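You operate a simulated robot arm through the tools that you are given. There is no shell and no other tool. Be economical: measure what you need, move in short steps, check, and stop when the job is done.

Carry out the task below with a simulated robot arm. There is one attempt and no reset: what you move stays moved.

TASK
Pack the green wiping pad, the blue box of oats, the clear linden honey jar and the clear pint jar of beets from the white table into the small tray, so that all four stand upright on its floor, none on top of another, and the small tray stays where it is. Leave all else as you found it, and nothing knocked over.

It is judged by the outcome, as a careful person would: the job done as asked, and still so three seconds after it is handed in. It fails if anything else is knocked over, pushed out of place, dropped, spilled or broken.

THE ROBOT
A 7-joint arm with a two-finger parallel gripper, fixed in place. Base frame: the origin is at the foot of the arm, x ahead of it, y to its left, z up; the work surface is at about z = 0. Lengths are in mm, angles in rad, forces in N, time in s.
With the tool pointing down near the work surface it reaches from about 240 to 620 mm from the base axis. Its first joint turns from -1.152 to 1.152 rad. Payload 2.6 kg.
Tool frame: the origin (TCP) lies between the finger pads and is the grasp point; the fingertips stand 30 mm ahead of it; z points along the fingers, y is the line along which they close. The gripper opens to 94 mm. The fingers are 28 mm wide and 10 mm thick; the gripper's body (50 by 96 mm) begins 55 mm behind the TCP.
Orientation is told as [roll, pitch, yaw] about the base's x, y, z axes, in that order, counted from this pose: with the fingers straight down and closing along the base's y, the tool's x points along the base's -x, its y along +y and its z along -z.

THE INTERFACE
- The arm moves only by the tool move_arm. Its argument "motion" is a list that holds one entry, the list of rows, each a list of 7 numbers: the shift along the tool's x, y, z in mm, then the turn, a rotation vector about the tool's x, y, z in rad, then the finger opening in mm, from 0 to 94. In form: [[[x, y, z, ax, ay, az, gripper], ...]]. A call has 1 to 20 rows; each row shifts and turns the commanded pose from where the row before left it, along the tool's axes as they then stand. A row lasts 0.2 s, in which the tool goes at most 50 mm and 0.15 rad; a call with a longer step from one row to the next is refused whole, and so is a gripper value outside its range. A pose out of reach is approached as far as the arm can. The call stops where the force on the tool passes 40 N (or 10 N more than at its start, if that is more) or the arm is blocked; 0.2 s more then pass. The fingers move at their own pace (about 72 mm/s each) and stop on an object; they squeeze with about 25 N. The grip force told is the motor's: it shows also when the fingers shut on nothing. Time passes only in rows, and 0.2 s behind the last, so rows that do not move let the fingers close. It gives the time, the measured TCP pose, the force on the tool (base axes), the opening and the grip force at its end, in the units of the frame above (readings bear some noise), and new pictures: "show" is both (left out), scene, wrist or none.
- Cameras (640 x 400 px; columns grow to the right, rows downward): "scene" is fixed at [37.9, 439.2, 553.2]; the picture's right is [-0.72, -0.69, 0.00], its down [-0.45, 0.47, -0.76] and it looks along [0.53, -0.55, -0.65] (base axes); focal length 229 px, centre (320, 200). "wrist" rides on the gripper at [-37, 0, -58] in the tool frame; the picture's right is [0.00, -1.00, 0.00], its down [0.97, 0.00, -0.24] and it looks along [0.24, 0.00, 0.97] (tool axes); focal length 218 px, centre (320, 200).
- probe_pixels(camera, pixels): for up to 12 pixels [column, row] of the newest picture of that camera ("zoom" is the newest enlarged one), the place [x, y, z] in the base frame of the surface seen there, good to about 2 mm. No time passes.
- inspect(camera, box): a new picture of the part [left, top, right, bottom] of that camera's present view, enlarged. No time passes.
- hand_in(): hands the job in; it is judged then, once.

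Work in short steps. Measure before you move; look again where a grasp or a placing could have gone wrong, and mend it. You have 60 turns and 120 pictures in all, those below and enlarged ones among them. Open the gripper and draw the arm clear of the work before you hand the job in, unless the task says otherwise; then end with one line.

The tools are called after ">>>" as name(argument=value, ...) on one line, values as JSON. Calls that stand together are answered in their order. move_arm: Moves the arm, as the interface text tells. Its arguments: {"type":"object","properties":{"motion":{"type":"array"},"show":{"type":"string","enum":["both","scene","wrist","none"]}},"required":["motion"]} The other tools are called the same way: probe_pixels (camera, pixels) gives the place of the surface under pixels of a picture; inspect (camera, box) takes an enlarged picture of a part of a camera's view; hand_in () hands the job in.

At the start:

```text
clock: 0.0
eef_pos: [314.4, 147.0, 387.5]
tcp_rot: [0.0, 0.0, 0.001]
wrist_force: [0.3, -0.7, -0.3]
opening: 94.2
gripper_force: 0.1
```

scene: 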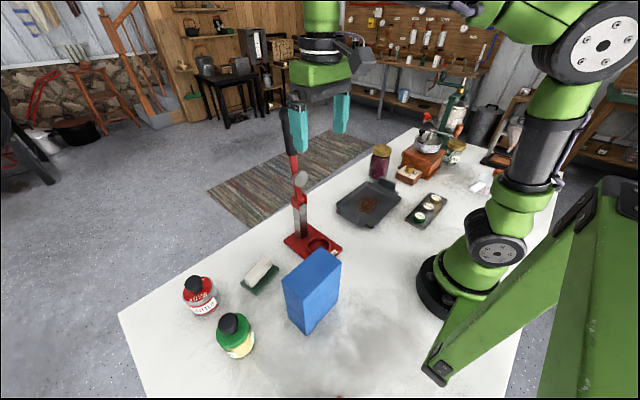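
wrist: 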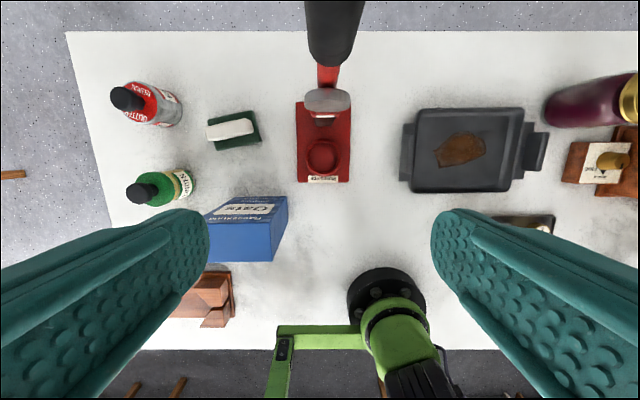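

The pictures show the blue box near scene (312,290), a pad near (260,275), the tray near (368,203) and a beet jar near (380,160). I'll enlarge these to identify everything.

>>> inspect(camera="scene", box=[320, 100, 520, 240])

>>> inspect(camera="scene", box=[160, 230, 360, 370])

>>> inspect(camera="wrist", box=[390, 60, 640, 260])

```text
2.86 times, centred on (420, 170) of scene
```

zoom: 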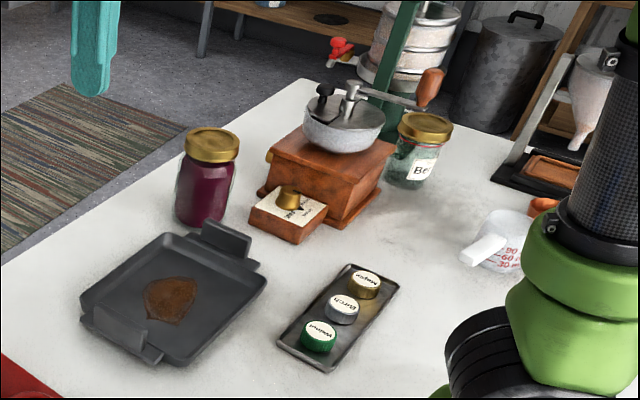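

```text
2.86 times, centred on (260, 300) of scene
```

zoom: 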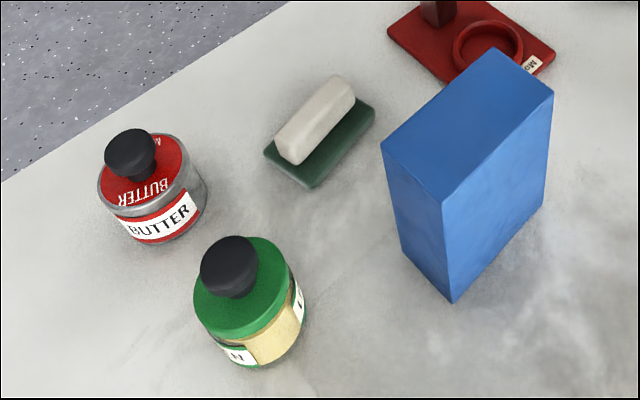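

```text
2.00 times, centred on (515, 160) of wrist
```

zoom: 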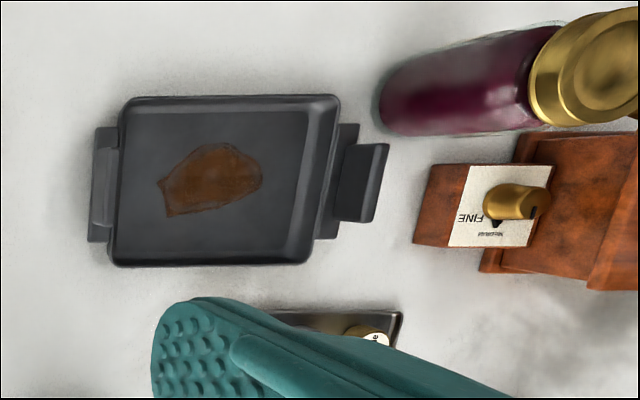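

Which jar is the beets is still unclear: there is a purple one, and one labelled "Be..". I'll zoom in on the labels and probe the tray.

>>> inspect(camera="scene", box=[430, 130, 480, 170])

>>> inspect(camera="scene", box=[200, 300, 270, 365])

>>> probe_pixels(camera="scene", pixels=[[380, 150], [380, 172], [456, 147], [452, 160], [261, 268], [232, 325], [312, 270], [368, 205]])

>>> probe_pixels(camera="wrist", pixels=[[414, 110], [522, 110], [508, 190], [414, 190], [440, 120], [500, 120], [500, 175], [425, 175], [403, 150], [540, 150], [460, 150], [514, 150]])

```text
10.00 times, centred on (455, 150) of scene
```

zoom: 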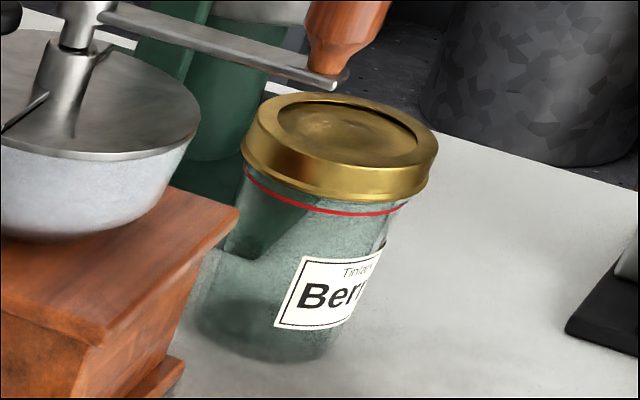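

```text
6.15 times, centred on (235, 332) of scene
```

zoom: 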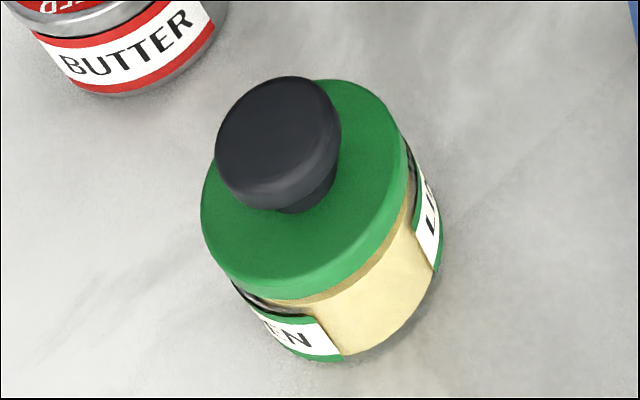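

```text
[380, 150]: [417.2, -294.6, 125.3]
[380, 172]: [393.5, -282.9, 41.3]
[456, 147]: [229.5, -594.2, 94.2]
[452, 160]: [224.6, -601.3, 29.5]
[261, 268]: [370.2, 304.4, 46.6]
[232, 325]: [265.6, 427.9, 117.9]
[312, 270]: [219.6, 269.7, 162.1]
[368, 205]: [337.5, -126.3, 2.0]
```

```text
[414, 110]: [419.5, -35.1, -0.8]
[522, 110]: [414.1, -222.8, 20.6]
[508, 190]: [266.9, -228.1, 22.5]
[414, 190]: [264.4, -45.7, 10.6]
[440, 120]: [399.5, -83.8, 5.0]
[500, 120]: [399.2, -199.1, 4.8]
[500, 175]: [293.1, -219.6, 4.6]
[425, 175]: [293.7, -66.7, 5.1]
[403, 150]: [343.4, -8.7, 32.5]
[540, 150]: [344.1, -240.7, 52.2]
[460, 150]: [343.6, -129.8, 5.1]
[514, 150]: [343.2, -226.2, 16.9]
```

The purple jar is likely the beets, and the green-lidded one is LINDEN. Before I travel, I'll measure how high the tall obstacles are.

>>> probe_pixels(camera="scene", pixels=[[285, 115], [293, 150], [300, 180], [300, 210], [447, 110], [427, 137], [455, 95], [460, 90]])

>>> probe_pixels(camera="wrist", pixels=[[335, 30], [330, 100], [300, 180], [345, 180], [325, 155], [215, 290], [630, 100], [155, 185]])

```text
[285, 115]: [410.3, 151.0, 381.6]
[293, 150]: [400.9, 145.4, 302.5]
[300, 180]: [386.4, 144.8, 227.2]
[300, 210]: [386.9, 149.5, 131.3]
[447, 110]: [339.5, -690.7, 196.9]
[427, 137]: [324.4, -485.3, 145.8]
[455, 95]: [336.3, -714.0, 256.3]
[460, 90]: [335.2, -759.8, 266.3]
```

```text
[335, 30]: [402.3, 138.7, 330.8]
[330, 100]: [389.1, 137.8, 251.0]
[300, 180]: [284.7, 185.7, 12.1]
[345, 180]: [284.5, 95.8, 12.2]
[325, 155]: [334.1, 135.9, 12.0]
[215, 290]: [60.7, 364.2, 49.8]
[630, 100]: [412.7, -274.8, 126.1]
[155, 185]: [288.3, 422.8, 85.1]
```

A tall lever stands at about (390-410, 145) and reaches z≈380, so I'll keep x below about 300 when crossing it. I'm moving over the tray to look down at the tray and the beet jar.

>>> move_arm(motion=[[[40, 0, 0, 0, 0, 0, 94], [0, -50, 0, 0, 0, 0, 94], [0, -50, 0, 0, 0, 0, 94], [0, -50, 0, 0, 0, 0, 94], [0, -50, 0, 0, 0, 0, 94], [0, -50, 0, 0, 0, 0, 94], [-30, -40, 0, 0, 0, 0, 94], [0, 0, 0, 0, 0, 0, 94]]])

```text
clock: 1.8
eef_pos: [304.8, -142.7, 385.7]
tcp_rot: [0.001, 0.0, 0.001]
wrist_force: [0.4, 0.7, 0.4]
opening: 93.9
gripper_force: 0.0
```

scene: 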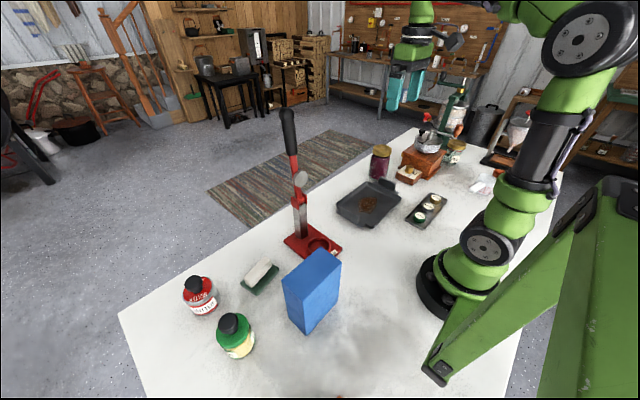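
wrist: 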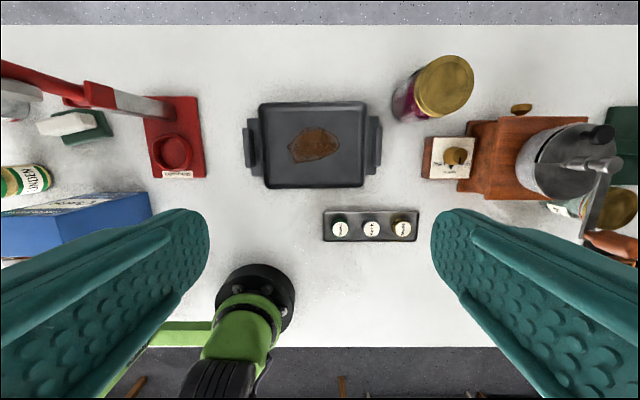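

The tray spans wrist (258-367, 103-188). I'll measure its floor and walls, the handles and the purple jar's lid.

>>> probe_pixels(camera="wrist", pixels=[[259, 145], [264, 145], [270, 145], [358, 145], [364, 145], [368, 145], [313, 103], [313, 108], [313, 182], [313, 188], [250, 145], [376, 145]])

>>> probe_pixels(camera="wrist", pixels=[[417, 85], [473, 85], [444, 57], [444, 116], [395, 105], [425, 70], [460, 70], [423, 158], [520, 110], [475, 158], [324, 225], [417, 212]])

>>> inspect(camera="wrist", box=[380, 40, 500, 140])

>>> inspect(camera="wrist", box=[230, 90, 400, 200])

```text
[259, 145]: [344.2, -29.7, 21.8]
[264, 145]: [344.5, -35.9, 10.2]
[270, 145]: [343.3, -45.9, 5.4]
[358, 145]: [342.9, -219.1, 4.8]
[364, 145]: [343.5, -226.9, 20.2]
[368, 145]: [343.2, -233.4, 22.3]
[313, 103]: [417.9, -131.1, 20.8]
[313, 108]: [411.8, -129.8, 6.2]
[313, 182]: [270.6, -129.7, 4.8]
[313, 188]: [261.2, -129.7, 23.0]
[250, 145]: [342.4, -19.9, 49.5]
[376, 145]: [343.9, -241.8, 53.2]
```

```text
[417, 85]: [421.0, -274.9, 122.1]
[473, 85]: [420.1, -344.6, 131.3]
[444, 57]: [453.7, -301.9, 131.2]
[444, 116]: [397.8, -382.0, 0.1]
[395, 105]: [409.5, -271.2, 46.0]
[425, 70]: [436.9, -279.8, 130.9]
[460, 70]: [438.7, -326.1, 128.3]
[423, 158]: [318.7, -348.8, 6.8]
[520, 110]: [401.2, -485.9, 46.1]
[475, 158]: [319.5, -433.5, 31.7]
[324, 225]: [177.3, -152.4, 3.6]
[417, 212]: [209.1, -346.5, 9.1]
```

```text
4.00 times, centred on (440, 90) of wrist
```

zoom: 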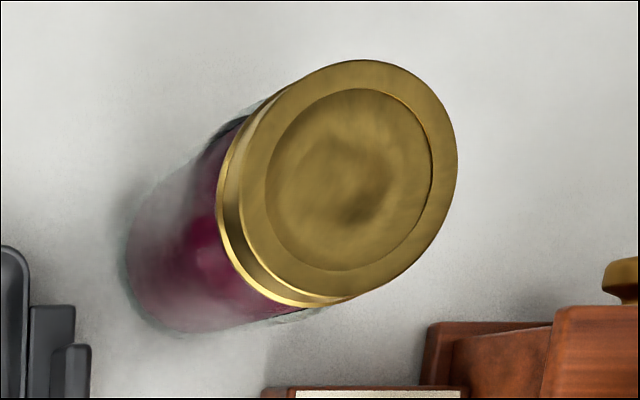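

```text
3.64 times, centred on (315, 145) of wrist
```

zoom: 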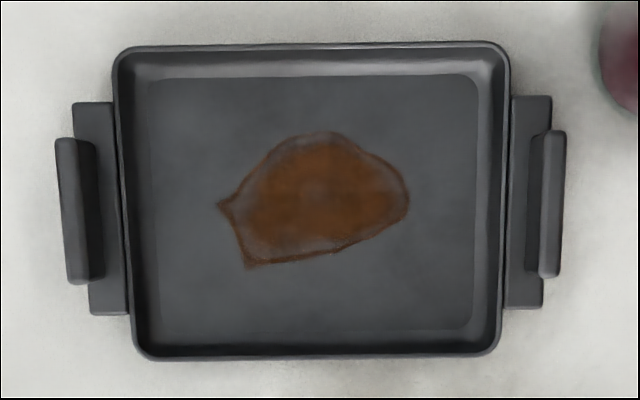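

The tray floor covers x 270..410 and y -219..-45 at z≈5, with the rim at z≈22. Next I'll look at the left-hand objects from above, crossing at x≈275.

>>> move_arm(motion=[[[30, 50, 0, 0, 0, 0, 94], [0, 50, 0, 0, 0, 0, 94], [0, 50, 0, 0, 0, 0, 94], [0, 50, 0, 0, 0, 0, 94], [0, 50, 0, 0, 0, 0, 94], [0, 50, 0, 0, 0, 0, 94], [0, 50, 0, 0, 0, 0, 94], [0, 50, 0, 0, 0, 0, 94], [0, 50, 0, 0, 0, 0, 94], [0, 30, 0, 0, 0, 0, 94], [0, 0, 0, 0, 0, 0, 94]]], show="wrist")

```text
refused: row 1 steps farther than a row can; nothing moved
```

>>> move_arm(motion=[[[30, 30, 0, 0, 0, 0, 94], [0, 50, 0, 0, 0, 0, 94], [0, 50, 0, 0, 0, 0, 94], [0, 50, 0, 0, 0, 0, 94], [0, 50, 0, 0, 0, 0, 94], [0, 50, 0, 0, 0, 0, 94], [0, 50, 0, 0, 0, 0, 94], [0, 50, 0, 0, 0, 0, 94], [0, 50, 0, 0, 0, 0, 94], [0, 50, 0, 0, 0, 0, 94], [0, 0, 0, 0, 0, 0, 94]]], show="wrist")

```text
clock: 4.2
eef_pos: [276.4, 336.1, 386.9]
tcp_rot: [0.0, 0.001, -0.001]
wrist_force: [-0.1, 0.4, -0.2]
opening: 94.0
gripper_force: 0.1
```

wrist: 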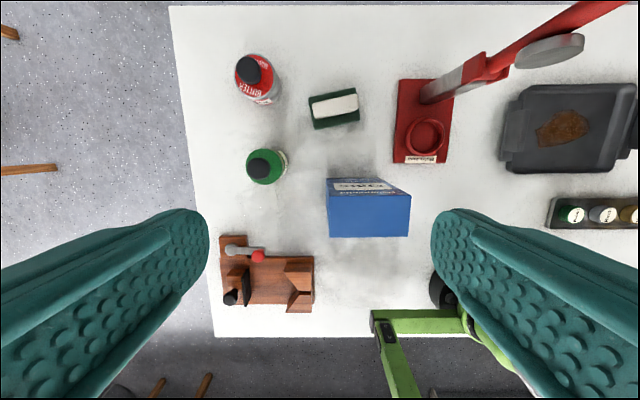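

>>> inspect(camera="wrist", box=[220, 40, 420, 250])

>>> probe_pixels(camera="wrist", pixels=[[308, 98], [315, 128], [359, 119], [354, 90], [334, 105], [316, 106], [356, 101], [336, 98], [339, 112], [340, 93]])

>>> probe_pixels(camera="wrist", pixels=[[330, 208], [408, 210], [332, 236], [406, 236], [328, 180], [395, 190], [246, 166], [262, 164], [266, 150], [286, 163], [258, 183], [277, 180]])

```text
1.90 times, centred on (320, 145) of wrist
```

zoom: 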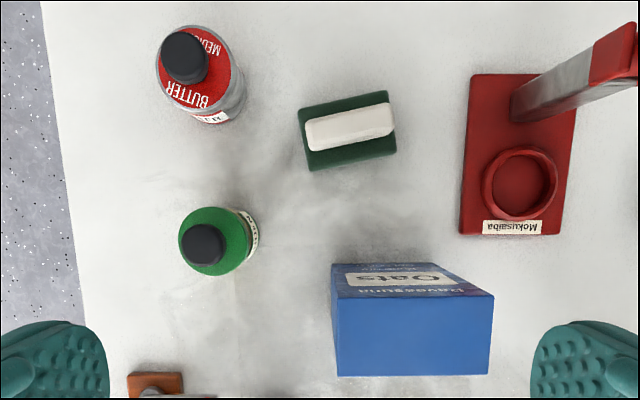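

```text
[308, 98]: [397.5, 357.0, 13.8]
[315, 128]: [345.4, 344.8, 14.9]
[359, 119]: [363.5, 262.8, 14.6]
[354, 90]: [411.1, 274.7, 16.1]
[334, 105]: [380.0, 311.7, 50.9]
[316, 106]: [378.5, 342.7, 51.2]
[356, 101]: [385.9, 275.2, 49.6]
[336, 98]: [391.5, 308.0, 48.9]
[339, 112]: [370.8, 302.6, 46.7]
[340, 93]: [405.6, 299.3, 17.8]
```

```text
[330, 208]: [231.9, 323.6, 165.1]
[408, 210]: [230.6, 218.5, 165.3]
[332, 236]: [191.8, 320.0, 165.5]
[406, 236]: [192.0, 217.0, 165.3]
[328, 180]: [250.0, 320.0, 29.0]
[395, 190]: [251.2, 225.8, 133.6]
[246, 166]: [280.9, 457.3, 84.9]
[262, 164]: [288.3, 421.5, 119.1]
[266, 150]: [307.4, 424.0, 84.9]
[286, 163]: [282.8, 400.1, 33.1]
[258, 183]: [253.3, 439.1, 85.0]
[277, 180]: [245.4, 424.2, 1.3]
```

Measured: the oats box is about 60×105×165 at (221,270), the pad about 52×84 at (379,310), and the honey about Ø60 at (281,428). The plan in tray coordinates is:
- Oats: (301,-166)
- Jar: (371,-180)
- Pad: (384,-90)
- Honey: (305,-78)

I'm moving above the oats and yawing 90°.

>>> move_arm(motion=[[[30, -35, 0, 0, 0, 0, 94], [25, -31, 0, 0, 0, 0, 94], [0, 0, 0, 0, 0, -0.1428, 94], [0, 0, 0, 0, 0, -0.1428, 94], [0, 0, 0, 0, 0, -0.1428, 94], [0, 0, 0, 0, 0, -0.1428, 94], [0, 0, 0, 0, 0, -0.1428, 94], [0, 0, 0, 0, 0, -0.1428, 94], [0, 0, 0, 0, 0, -0.1428, 94], [0, 0, 0, 0, 0, -0.1428, 94], [0, 0, 0, 0, 0, -0.1428, 94], [0, 0, 0, 0, 0, -0.1428, 94], [0, 0, 0, 0, 0, -0.1428, 94], [0, 0, 0, 0, 0, 0, 94]]])

```text
clock: 7.2
eef_pos: [221.3, 271.7, 387.9]
tcp_rot: [0.001, 0.001, 1.572]
wrist_force: [0.7, -0.4, -0.6]
opening: 94.1
gripper_force: 0.1
```

scene: 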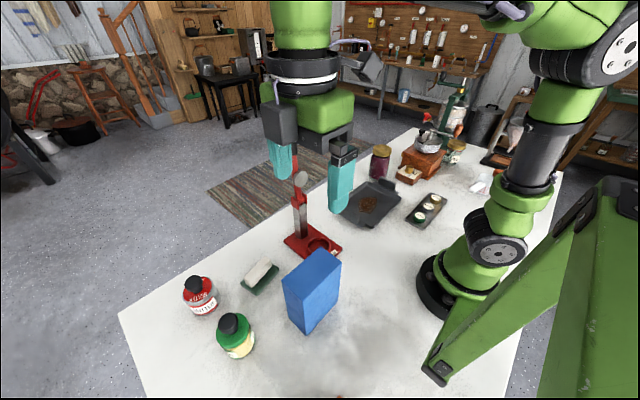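
wrist: 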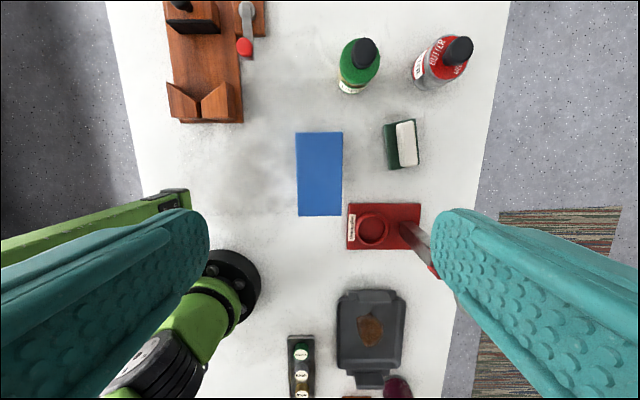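

The yaw worked. I'll measure the box top edges and the honey from this view.

>>> probe_pixels(camera="wrist", pixels=[[297, 134], [341, 134], [297, 214], [341, 214], [320, 133], [320, 214], [296, 172], [342, 172]])

>>> inspect(camera="wrist", box=[320, 20, 420, 110])

```text
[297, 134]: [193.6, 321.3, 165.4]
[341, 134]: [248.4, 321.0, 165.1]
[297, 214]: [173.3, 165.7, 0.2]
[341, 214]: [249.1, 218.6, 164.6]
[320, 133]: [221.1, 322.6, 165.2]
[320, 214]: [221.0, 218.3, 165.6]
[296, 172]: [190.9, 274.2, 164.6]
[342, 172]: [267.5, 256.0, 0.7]
```

```text
4.44 times, centred on (370, 65) of wrist
```

zoom: 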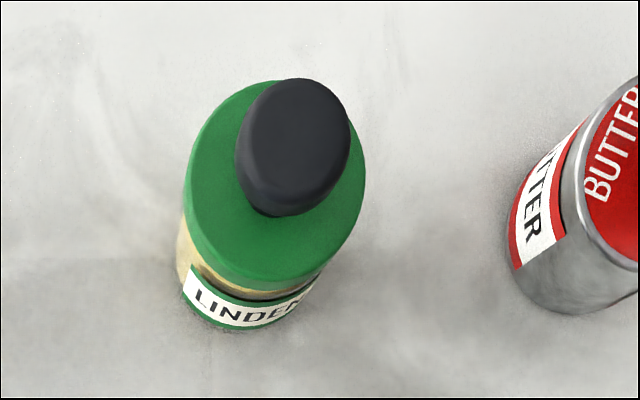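

>>> probe_pixels(camera="zoom", pixels=[[190, 175], [362, 180], [240, 93], [255, 290], [180, 245], [300, 325], [325, 270], [295, 130], [270, 310], [218, 326]])

>>> move_arm(motion=[[[0, 0, 50, 0, 0, 0, 94], [0, 0, 50, 0, 0, 0, 94], [0, 0, 50, 0, 0, 0, 94], [0, 0, 50, 0, 0, 0, 94], [0, 0, 40, 0, 0, 0, 94], [0, 0, 18, 0, 0, 0, 94], [0, 0, 0, 0, 0, 0, 94]]])

```text
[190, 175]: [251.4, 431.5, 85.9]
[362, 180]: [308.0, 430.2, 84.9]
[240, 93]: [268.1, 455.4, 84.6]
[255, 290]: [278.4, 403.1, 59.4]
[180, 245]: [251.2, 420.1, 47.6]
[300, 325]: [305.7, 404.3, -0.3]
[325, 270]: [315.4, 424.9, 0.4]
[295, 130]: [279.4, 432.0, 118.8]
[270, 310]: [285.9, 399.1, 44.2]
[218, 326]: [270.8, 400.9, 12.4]
```

```text
clock: 8.8
eef_pos: [220.6, 271.6, 131.6]
tcp_rot: [0.0, 0.0, 1.572]
wrist_force: [0.5, 0.1, 0.1]
opening: 94.1
gripper_force: 0.1
```

scene: 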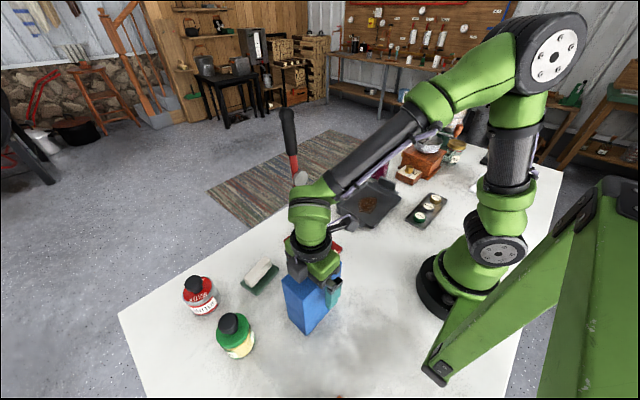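
wrist: 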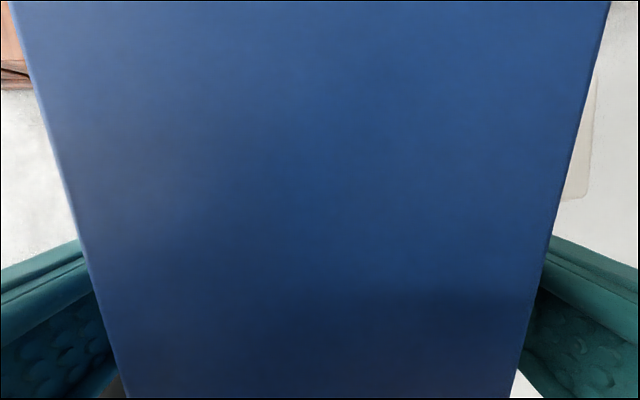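

The fingers straddle the box at TCP z 131. I'll close and lift slightly.

>>> move_arm(motion=[[[0, 0, 0, 0, 0, 0, 70], [0, 0, 0, 0, 0, 0, 40], [0, 0, 0, 0, 0, 0, 40], [0, 0, 0, 0, 0, 0, 40], [0, 0, -20, 0, 0, 0, 40], [0, 0, -20, 0, 0, 0, 40], [0, 0, 0, 0, 0, 0, 40]]])

```text
clock: 10.4
eef_pos: [221.1, 270.4, 171.7]
tcp_rot: [0.0, 0.0, 1.572]
wrist_force: [0.0, 0.3, -4.9]
opening: 64.4
gripper_force: 24.8
```

scene: 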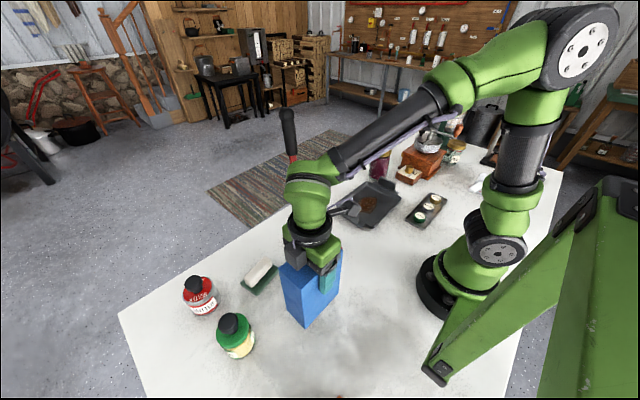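
wrist: 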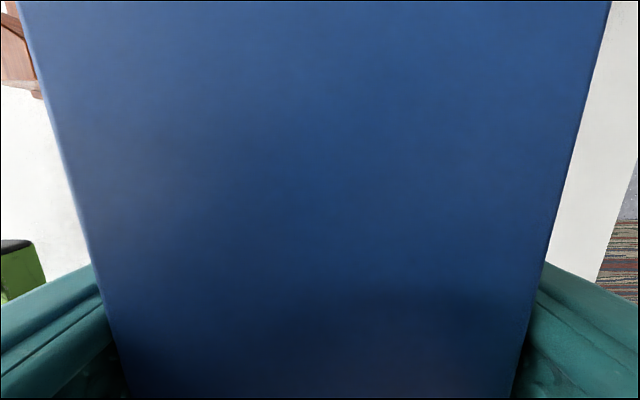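

The grip is firm, at opening 64 mm. I'll lift further, shift out to x≈280 and carry it over to the tray.

>>> move_arm(motion=[[[0, 0, -45, 0, 0, 0, 40], [0, -30, -10, 0, 0, 0, 40], [0, -30, 0, 0, 0, 0, 40], [45, 0, 0, 0, 0, 0, 40], [45, 0, 0, 0, 0, 0, 40], [45, 0, 0, 0, 0, 0, 40], [45, 0, 0, 0, 0, 0, 40], [45, 0, 0, 0, 0, 0, 40], [45, 0, 0, 0, 0, 0, 40], [45, 0, 0, 0, 0, 0, 40], [45, 0, 0, 0, 0, 0, 40], [40, -10, 0, 0, 0, 0, 40], [34, -11, 0, 0, 0, 0, 40], [0, 0, 0, 0, 0, 0, 40]]])

```text
clock: 13.4
eef_pos: [299.1, -162.8, 224.7]
tcp_rot: [0.0, 0.001, 1.571]
wrist_force: [0.4, -0.3, -4.2]
opening: 64.2
gripper_force: 24.9
```

scene: 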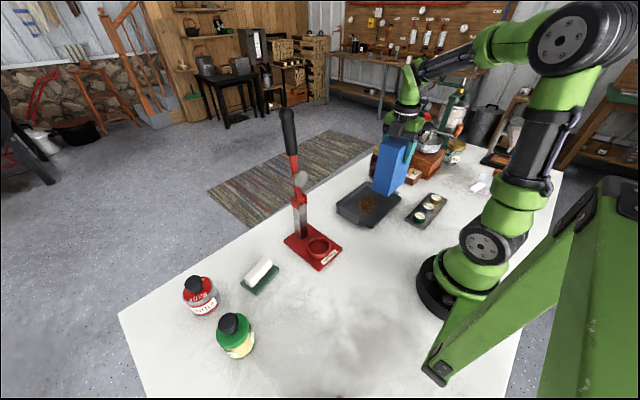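
wrist: 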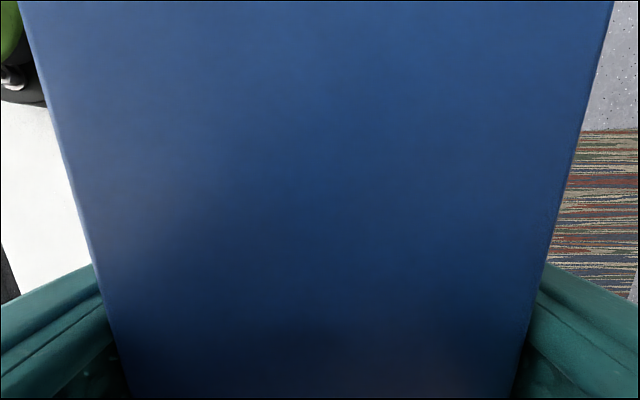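

The box is over the tray with its bottom at z≈93. I'll check where its faces are before lowering.

>>> inspect(camera="scene", box=[330, 120, 450, 240])

>>> probe_pixels(camera="wrist", pixels=[[30, 20], [605, 20], [115, 350], [520, 350], [320, 200]])

```text
3.33 times, centred on (390, 180) of scene
```

zoom: 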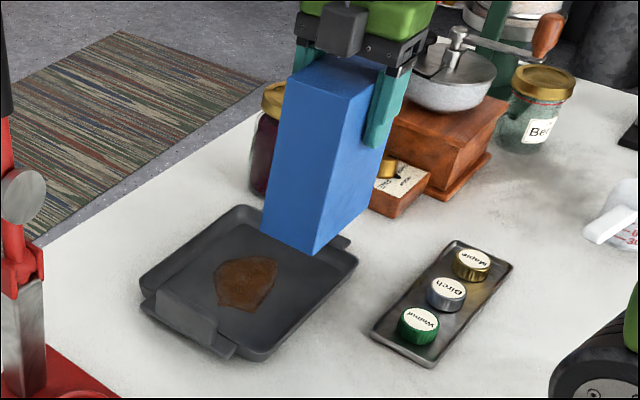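

```text
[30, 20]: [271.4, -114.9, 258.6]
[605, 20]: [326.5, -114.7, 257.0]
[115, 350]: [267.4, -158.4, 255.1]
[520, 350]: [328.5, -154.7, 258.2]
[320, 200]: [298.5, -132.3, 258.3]
```

>>> probe_pixels(camera="zoom", pixels=[[266, 230], [314, 248], [320, 246], [291, 78], [345, 98], [290, 160], [340, 170], [364, 205]])

```text
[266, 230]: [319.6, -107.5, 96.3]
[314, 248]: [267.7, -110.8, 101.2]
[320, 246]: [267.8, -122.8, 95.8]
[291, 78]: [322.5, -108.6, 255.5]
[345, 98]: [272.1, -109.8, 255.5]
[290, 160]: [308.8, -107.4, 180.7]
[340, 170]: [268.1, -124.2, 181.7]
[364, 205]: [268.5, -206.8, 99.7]
```

The held box spans x 268..329 and y -213.5..-108.5. I'll shift +3.5 in x and -3.5 in y, then lower it to just above the floor.

>>> move_arm(motion=[[[3.5, -3.5, 0, 0, 0, 0, 40], [0, 0, 30, 0, 0, 0, 40], [0, 0, 30, 0, 0, 0, 40], [0, 0, 18, 0, 0, 0, 40], [0, 0, 5, 0, 0, 0, 40], [0, 0, 0, 0, 0, 0, 40]]])

>>> inspect(camera="scene", box=[330, 150, 430, 240])

```text
clock: 14.8
eef_pos: [304.2, -165.6, 141.4]
tcp_rot: [0.0, 0.0, 1.569]
wrist_force: [0.3, -1.2, -5.9]
opening: 64.1
gripper_force: 24.7
```

scene: 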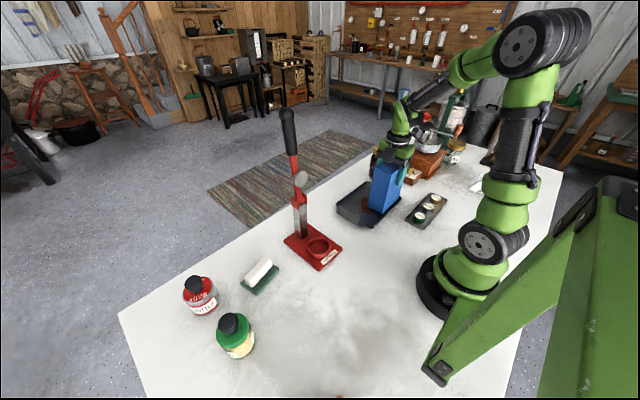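
wrist: 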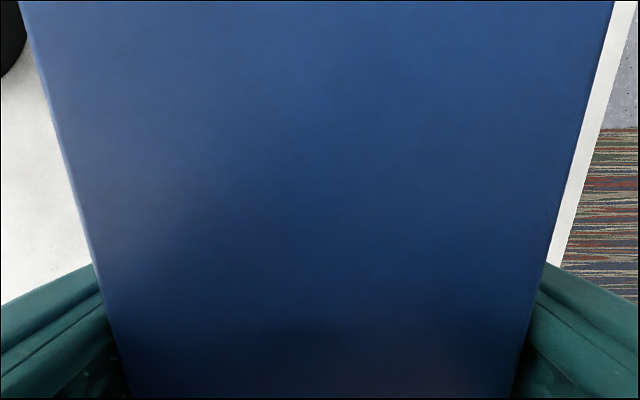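

```text
4.44 times, centred on (380, 195) of scene
```

zoom: 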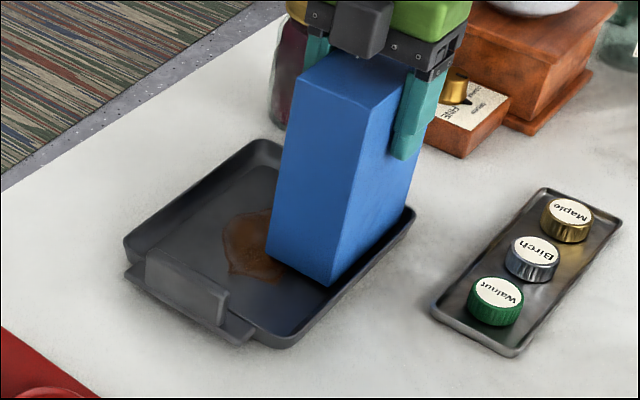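

The box is almost down. I'll lower it the last few mm and watch the force.

>>> move_arm(motion=[[[0, 0, 2, 0, 0, 0, 40], [0, 0, 2, 0, 0, 0, 40], [0, 0, 0, 0, 0, 0, 40]]], show="none")

>>> probe_pixels(camera="scene", pixels=[[380, 185], [376, 200], [405, 190], [405, 200]])

```text
clock: 15.6
eef_pos: [305.0, -167.3, 137.9]
tcp_rot: [0.001, 0.002, 1.571]
wrist_force: [-0.2, 0.3, -5.1]
opening: 64.5
gripper_force: 24.5
```

```text
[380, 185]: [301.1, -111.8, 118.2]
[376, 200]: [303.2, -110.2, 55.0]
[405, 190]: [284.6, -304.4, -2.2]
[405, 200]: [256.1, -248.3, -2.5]
```

>>> move_arm(motion=[[[0, 0, 1, 0, 0, 0, 40], [0, 0, 1, 0, 0, 0, 40], [0, 0, 0, 0, 0, 0, 40]]], show="scene")

>>> inspect(camera="scene", box=[340, 160, 420, 230])

```text
clock: 16.4
eef_pos: [305.2, -167.7, 136.4]
tcp_rot: [-0.002, 0.001, 1.569]
wrist_force: [-2.6, 0.1, 0.5]
opening: 64.4
gripper_force: 25.1
```

scene: 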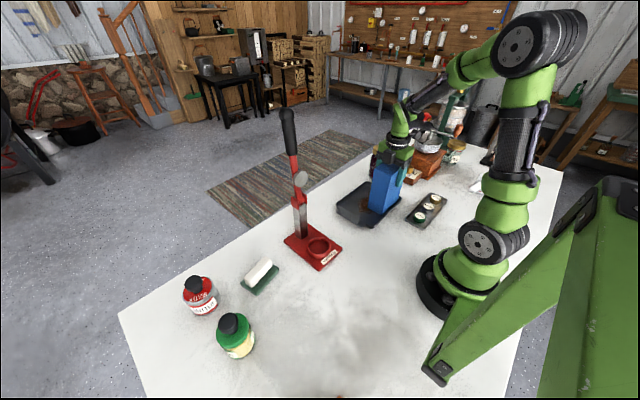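

```text
5.71 times, centred on (380, 195) of scene
```

zoom: 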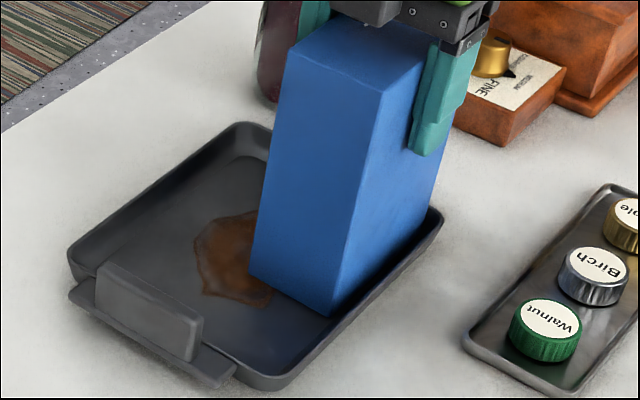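

It is resting on the floor (load now 0.5 N). I'll release and rise.

>>> move_arm(motion=[[[0, 0, 0, 0, 0, 0, 70], [0, 0, 0, 0, 0, 0, 82], [0, 0, 0, 0, 0, 0, 82], [0, 0, -20, 0, 0, 0, 82], [0, 0, -40, 0, 0, 0, 94], [0, 0, -50, 0, 0, 0, 94], [0, 0, -50, 0, 0, 0, 94], [0, 0, -50, 0, 0, 0, 94], [0, 0, 0, 0, 0, 0, 94]]])

```text
clock: 18.4
eef_pos: [303.9, -167.0, 347.3]
tcp_rot: [0.001, -0.002, 1.571]
wrist_force: [-0.5, 0.9, -0.9]
opening: 93.9
gripper_force: 0.1
```

scene: 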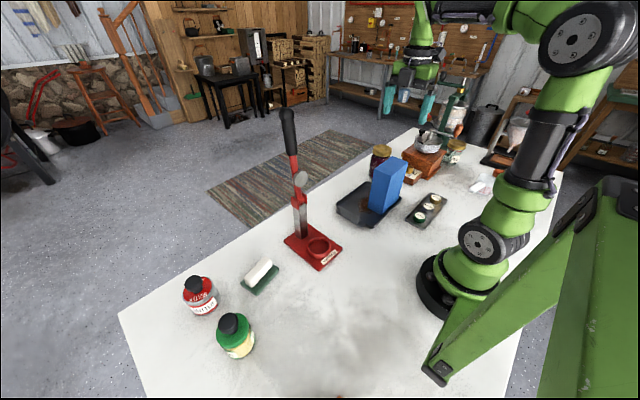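
wrist: 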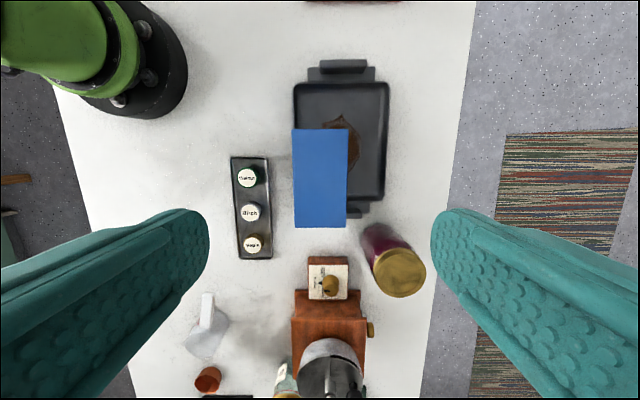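

The oats are standing. Next is the beet jar at wrist (390,260), so I'll measure its lid and body, the box top and the tray.

>>> inspect(camera="wrist", box=[340, 200, 440, 310])

>>> probe_pixels(camera="wrist", pixels=[[295, 131], [347, 131], [297, 225], [344, 225], [377, 273], [423, 273], [400, 250], [400, 294], [372, 240], [384, 225]])

```text
3.64 times, centred on (390, 255) of wrist
```

zoom: 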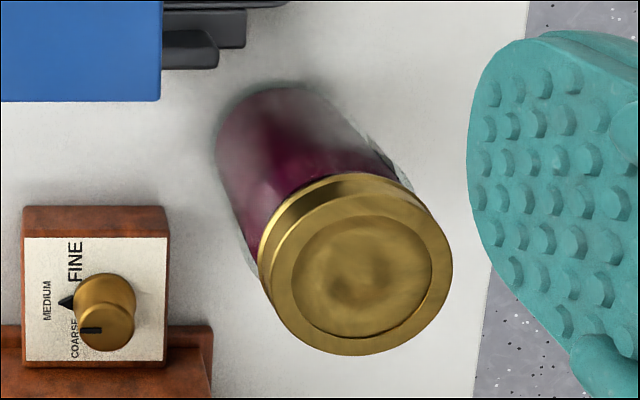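

```text
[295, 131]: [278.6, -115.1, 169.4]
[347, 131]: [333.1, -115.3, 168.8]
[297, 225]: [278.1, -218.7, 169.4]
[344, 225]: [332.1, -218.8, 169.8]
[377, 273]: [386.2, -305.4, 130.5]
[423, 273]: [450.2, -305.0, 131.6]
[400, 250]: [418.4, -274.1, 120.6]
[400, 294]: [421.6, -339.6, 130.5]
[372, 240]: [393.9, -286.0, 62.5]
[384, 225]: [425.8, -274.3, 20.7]
```

>>> probe_pixels(camera="zoom", pixels=[[222, 170], [219, 145], [290, 92], [395, 165], [385, 155], [240, 225], [263, 270], [450, 265], [360, 352], [340, 180], [292, 130]])

>>> probe_pixels(camera="wrist", pixels=[[384, 150], [380, 150], [377, 130], [381, 95], [297, 100], [301, 100], [306, 100], [345, 84], [345, 90], [345, 95]])

```text
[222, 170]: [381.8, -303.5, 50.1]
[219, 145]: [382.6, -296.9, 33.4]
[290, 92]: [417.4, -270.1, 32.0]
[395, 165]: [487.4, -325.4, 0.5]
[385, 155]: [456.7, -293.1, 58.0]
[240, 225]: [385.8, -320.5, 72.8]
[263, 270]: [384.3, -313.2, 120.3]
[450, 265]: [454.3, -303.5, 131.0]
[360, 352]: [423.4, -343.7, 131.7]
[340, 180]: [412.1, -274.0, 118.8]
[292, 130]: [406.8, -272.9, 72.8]
```

```text
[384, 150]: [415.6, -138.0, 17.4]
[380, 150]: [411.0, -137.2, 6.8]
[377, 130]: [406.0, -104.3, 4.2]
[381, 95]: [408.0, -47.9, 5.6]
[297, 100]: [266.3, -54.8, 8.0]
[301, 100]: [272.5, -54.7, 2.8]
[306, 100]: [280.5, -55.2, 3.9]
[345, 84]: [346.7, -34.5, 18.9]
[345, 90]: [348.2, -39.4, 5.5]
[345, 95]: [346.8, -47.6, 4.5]
```

The jar is Ø≈75 centred at (419.5,-307.5), but the box sits at x 275..336. That leaves only about 74 mm, so I'll regrip the box and shift it -4 in x and +3 in y.

>>> move_arm(motion=[[[0, 0, 50, 0, 0, 0, 94], [0, 0, 50, 0, 0, 0, 94], [0, 0, 50, 0, 0, 0, 94], [0, 0, 40, 0, 0, 0, 94], [0, 0, 19, 0, 0, 0, 94], [0, 0, 0, 0, 0, 0, 70], [0, 0, 0, 0, 0, 0, 50], [0, 0, 0, 0, 0, 0, 40], [0, 0, 0, 0, 0, 0, 40], [0, 0, -6, 0, 0, 0, 40], [0, 0, 0, 0, 0, 0, 40]]], show="scene")

>>> inspect(camera="scene", box=[340, 160, 420, 230])

```text
clock: 20.8
eef_pos: [305.1, -168.4, 144.0]
tcp_rot: [0.0, -0.001, 1.57]
wrist_force: [-0.3, -0.5, -4.9]
opening: 64.6
gripper_force: 24.9
```

scene: 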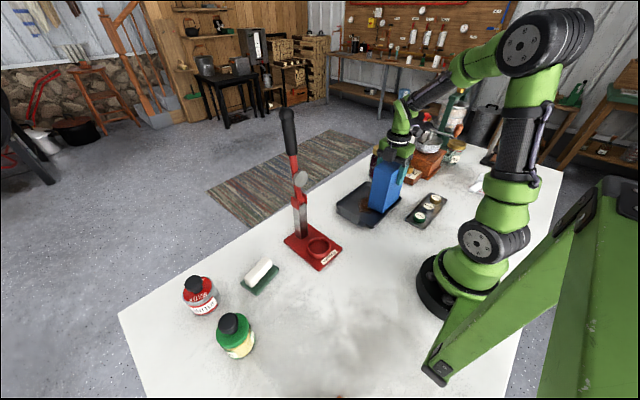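

```text
5.71 times, centred on (380, 195) of scene
```

zoom: 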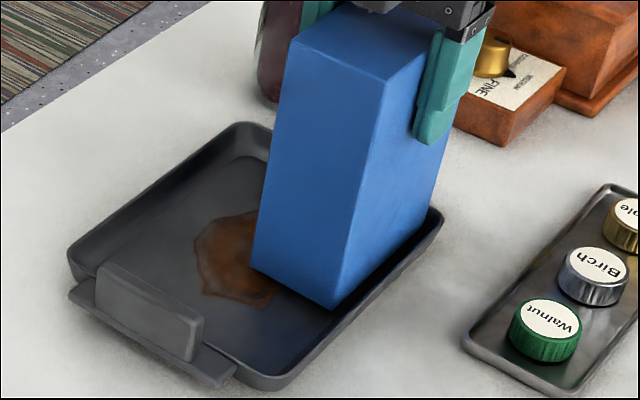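

>>> move_arm(motion=[[[-3, 4, 0, 0, 0, 0, 40], [0, 0, 3, 0, 0, 0, 40], [0, 0, 2, 0, 0, 0, 40], [0, 0, 1.5, 0, 0, 0, 40], [0, 0, 0, 0, 0, 0, 40]]], show="scene")

>>> inspect(camera="scene", box=[340, 160, 420, 230])

>>> probe_pixels(camera="zoom", pixels=[[300, 180], [380, 180], [390, 240], [280, 230], [340, 60]])

```text
clock: 22.0
eef_pos: [300.5, -164.3, 137.1]
tcp_rot: [-0.002, -0.002, 1.569]
wrist_force: [-4.0, 2.0, 10.9]
opening: 64.5
gripper_force: 25.0
```

scene: 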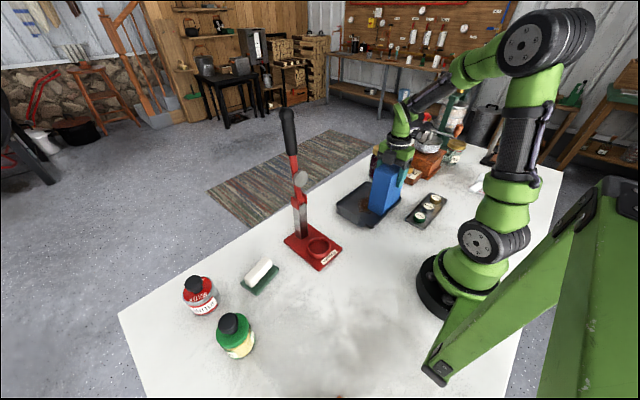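

```text
5.71 times, centred on (380, 195) of scene
```

zoom: 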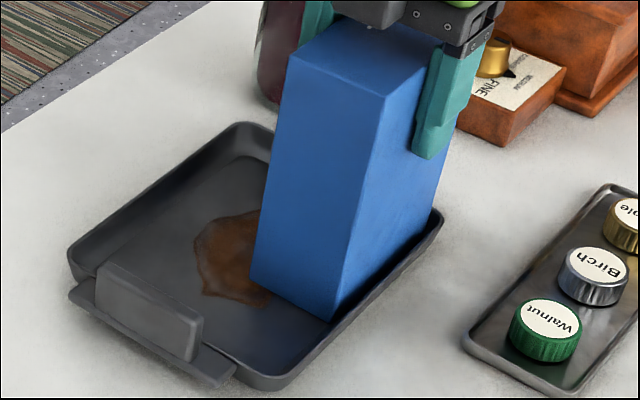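

```text
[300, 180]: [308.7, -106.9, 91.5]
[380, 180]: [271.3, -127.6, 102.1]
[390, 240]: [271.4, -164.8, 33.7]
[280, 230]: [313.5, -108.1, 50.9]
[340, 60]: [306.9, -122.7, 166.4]
```

The box is down again. I'll release, rise, yaw back to 0 and go above the jar.

>>> move_arm(motion=[[[0, 0, 0, 0, 0, 0, 76], [0, 0, 0, 0, 0, 0, 80], [0, 0, 0, 0, 0, 0, 80], [0, 0, -30, 0, 0, 0, 80], [0, 0, -45, 0, 0, 0, 94], [0, 0, -45, 0, 0, 0, 94], [0, 0, -45, 0, 0, 0, 94], [0, 0, 0, 0, 0, 0.1428, 94], [0, 0, 0, 0, 0, 0.1428, 94], [0, 0, 0, 0, 0, 0.1428, 94], [0, 0, 0, 0, 0, 0.1428, 94], [0, 0, 0, 0, 0, 0.1428, 94], [0, 0, 0, 0, 0, 0.1428, 94], [0, 0, 0, 0, 0, 0.1428, 94], [0, 0, 0, 0, 0, 0.1428, 94], [0, 0, 0, 0, 0, 0.1428, 94], [0, 0, 0, 0, 0, 0.1428, 94], [0, 0, 0, 0, 0, 0.1428, 94], [0, 0, 0, 0, 0, 0, 94]]])

```text
clock: 26.0
eef_pos: [299.6, -163.2, 301.4]
tcp_rot: [0.0, 0.0, -0.001]
wrist_force: [-0.7, -0.2, -0.5]
opening: 94.1
gripper_force: 0.1
```

scene: 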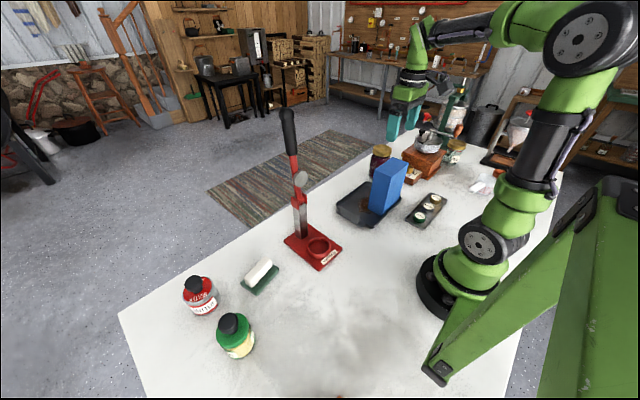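
wrist: 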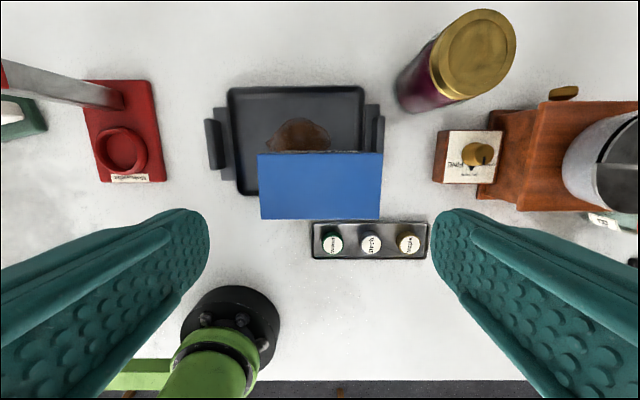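

I'll check the box's edges now that it is free, and move above the jar.

>>> probe_pixels(camera="wrist", pixels=[[260, 185], [381, 185], [320, 153], [320, 218], [330, 95], [330, 92], [245, 110], [240, 110]])

>>> move_arm(motion=[[[-30, -36, 0, 0, 0, 0, 94], [-30, -36, 0, 0, 0, 0, 94], [-30, -36, 0, 0, 0, 0, 94], [-30, -36, 0, 0, 0, 0, 94], [0, 0, 0, 0, 0, 0, 94]]])

```text
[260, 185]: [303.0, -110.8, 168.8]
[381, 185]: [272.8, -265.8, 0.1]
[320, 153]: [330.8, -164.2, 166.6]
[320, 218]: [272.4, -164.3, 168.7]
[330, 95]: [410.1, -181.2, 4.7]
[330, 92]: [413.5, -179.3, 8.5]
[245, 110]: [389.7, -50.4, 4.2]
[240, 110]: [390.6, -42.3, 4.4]
```

```text
clock: 27.2
eef_pos: [420.2, -307.7, 301.4]
tcp_rot: [0.001, 0.0, -0.001]
wrist_force: [0.2, 0.1, -0.6]
opening: 94.1
gripper_force: 0.0
```

scene: 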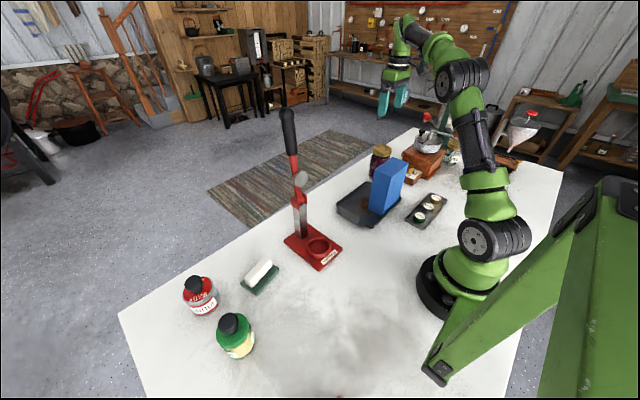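
wrist: 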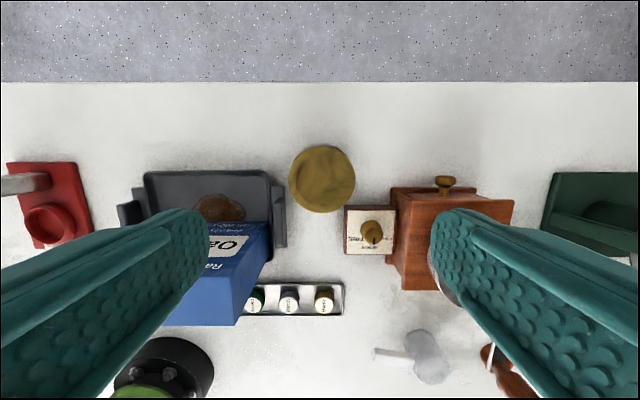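

>>> probe_pixels(camera="wrist", pixels=[[290, 178], [354, 178], [321, 147], [321, 211], [345, 215], [397, 195], [399, 250], [320, 178]])

>>> inspect(camera="wrist", box=[260, 130, 400, 260])

```text
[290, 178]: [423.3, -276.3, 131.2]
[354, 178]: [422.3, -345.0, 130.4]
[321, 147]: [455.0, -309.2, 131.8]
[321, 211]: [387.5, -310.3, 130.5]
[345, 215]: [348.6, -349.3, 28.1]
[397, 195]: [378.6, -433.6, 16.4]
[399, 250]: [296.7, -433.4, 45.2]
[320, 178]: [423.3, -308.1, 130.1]
```

```text
3.08 times, centred on (330, 195) of wrist
```

zoom: 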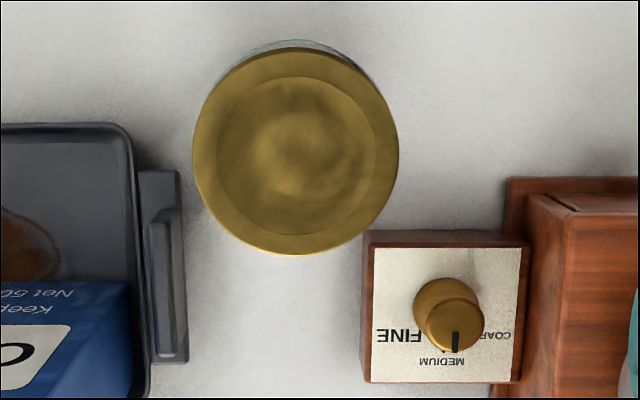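

The lid centre is (421,-310). I'll make a fine shift, descend to z≈88 and grip.

>>> move_arm(motion=[[[-1, -2.3, 50, 0, 0, 0, 94], [0, 0, 45, 0, 0, 0, 94], [0, 0, 45, 0, 0, 0, 94], [0, 0, 40, 0, 0, 0, 94], [0, 0, 25, 0, 0, 0, 94], [0, 0, 8, 0, 0, 0, 94], [0, 0, 0, 0, 0, 0, 94]]])

```text
clock: 28.8
eef_pos: [420.7, -309.3, 89.2]
tcp_rot: [-0.001, -0.001, -0.001]
wrist_force: [-0.3, -0.3, 0.4]
opening: 94.0
gripper_force: 0.0
```

scene: 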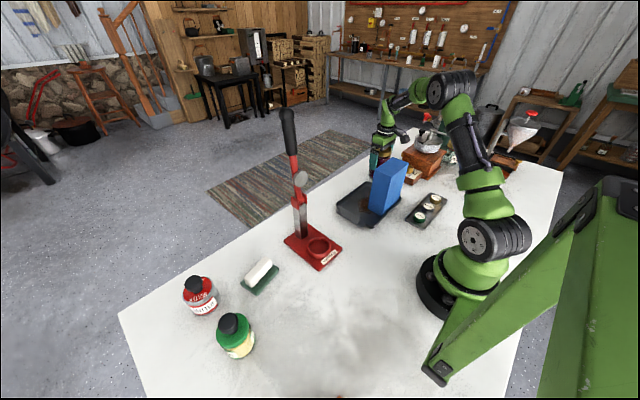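
wrist: 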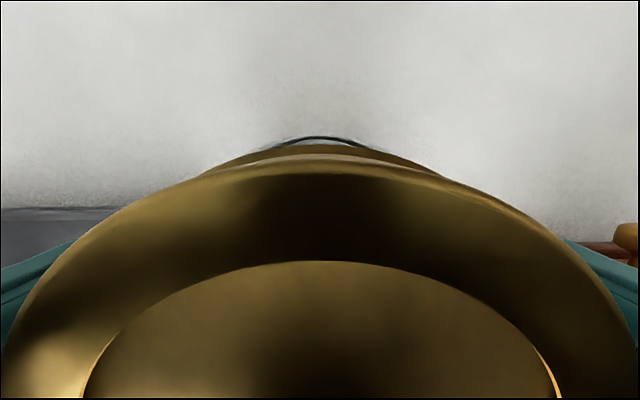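

>>> move_arm(motion=[[[0, 0, 0, 0, 0, 0, 80], [0, 0, 0, 0, 0, 0, 60], [0, 0, 0, 0, 0, 0, 55], [0, 0, 0, 0, 0, 0, 55], [0, 0, -20, 0, 0, 0, 55], [0, 0, -20, 0, 0, 0, 55], [0, 0, 0, 0, 0, 0, 55]]])

>>> inspect(camera="scene", box=[340, 120, 440, 220])

```text
clock: 30.4
eef_pos: [420.8, -310.1, 128.0]
tcp_rot: [0.001, 0.0, -0.001]
wrist_force: [-0.6, -0.6, -6.9]
opening: 81.4
gripper_force: 25.3
```

scene: 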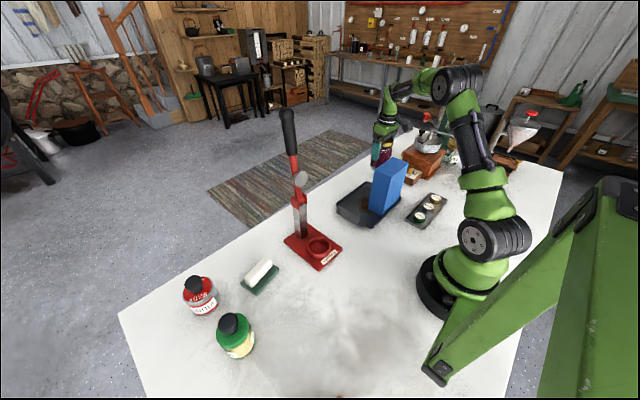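
wrist: 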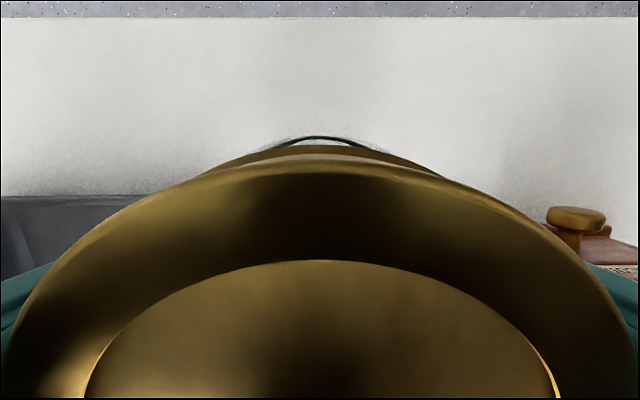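

```text
4.00 times, centred on (390, 170) of scene
```

zoom: 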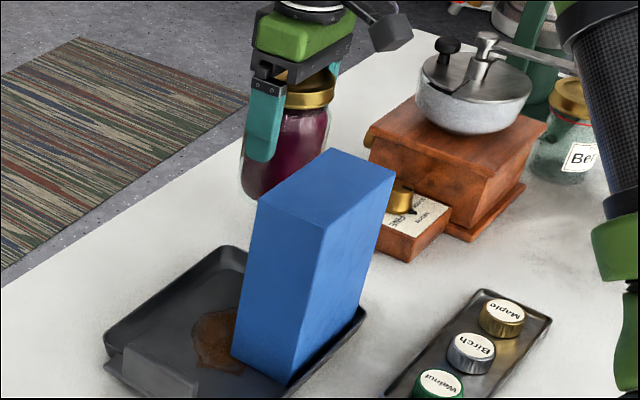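

Gripped; the reported opening reads about 4 mm high, so the jar is about Ø77. I'll probe its surface in hand to fit its radius and centre.

>>> probe_pixels(camera="zoom", pixels=[[245, 180], [255, 185], [265, 190], [275, 190], [285, 185], [295, 175], [305, 165], [315, 155], [322, 145], [328, 130], [242, 165], [265, 195]])

```text
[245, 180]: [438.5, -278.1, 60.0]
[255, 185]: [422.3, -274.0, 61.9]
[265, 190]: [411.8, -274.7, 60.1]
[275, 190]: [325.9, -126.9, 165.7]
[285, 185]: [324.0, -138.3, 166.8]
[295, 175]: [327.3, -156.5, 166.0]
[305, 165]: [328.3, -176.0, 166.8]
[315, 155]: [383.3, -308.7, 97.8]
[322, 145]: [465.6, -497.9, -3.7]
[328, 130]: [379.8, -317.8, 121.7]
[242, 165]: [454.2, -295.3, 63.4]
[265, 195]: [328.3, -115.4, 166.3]
```

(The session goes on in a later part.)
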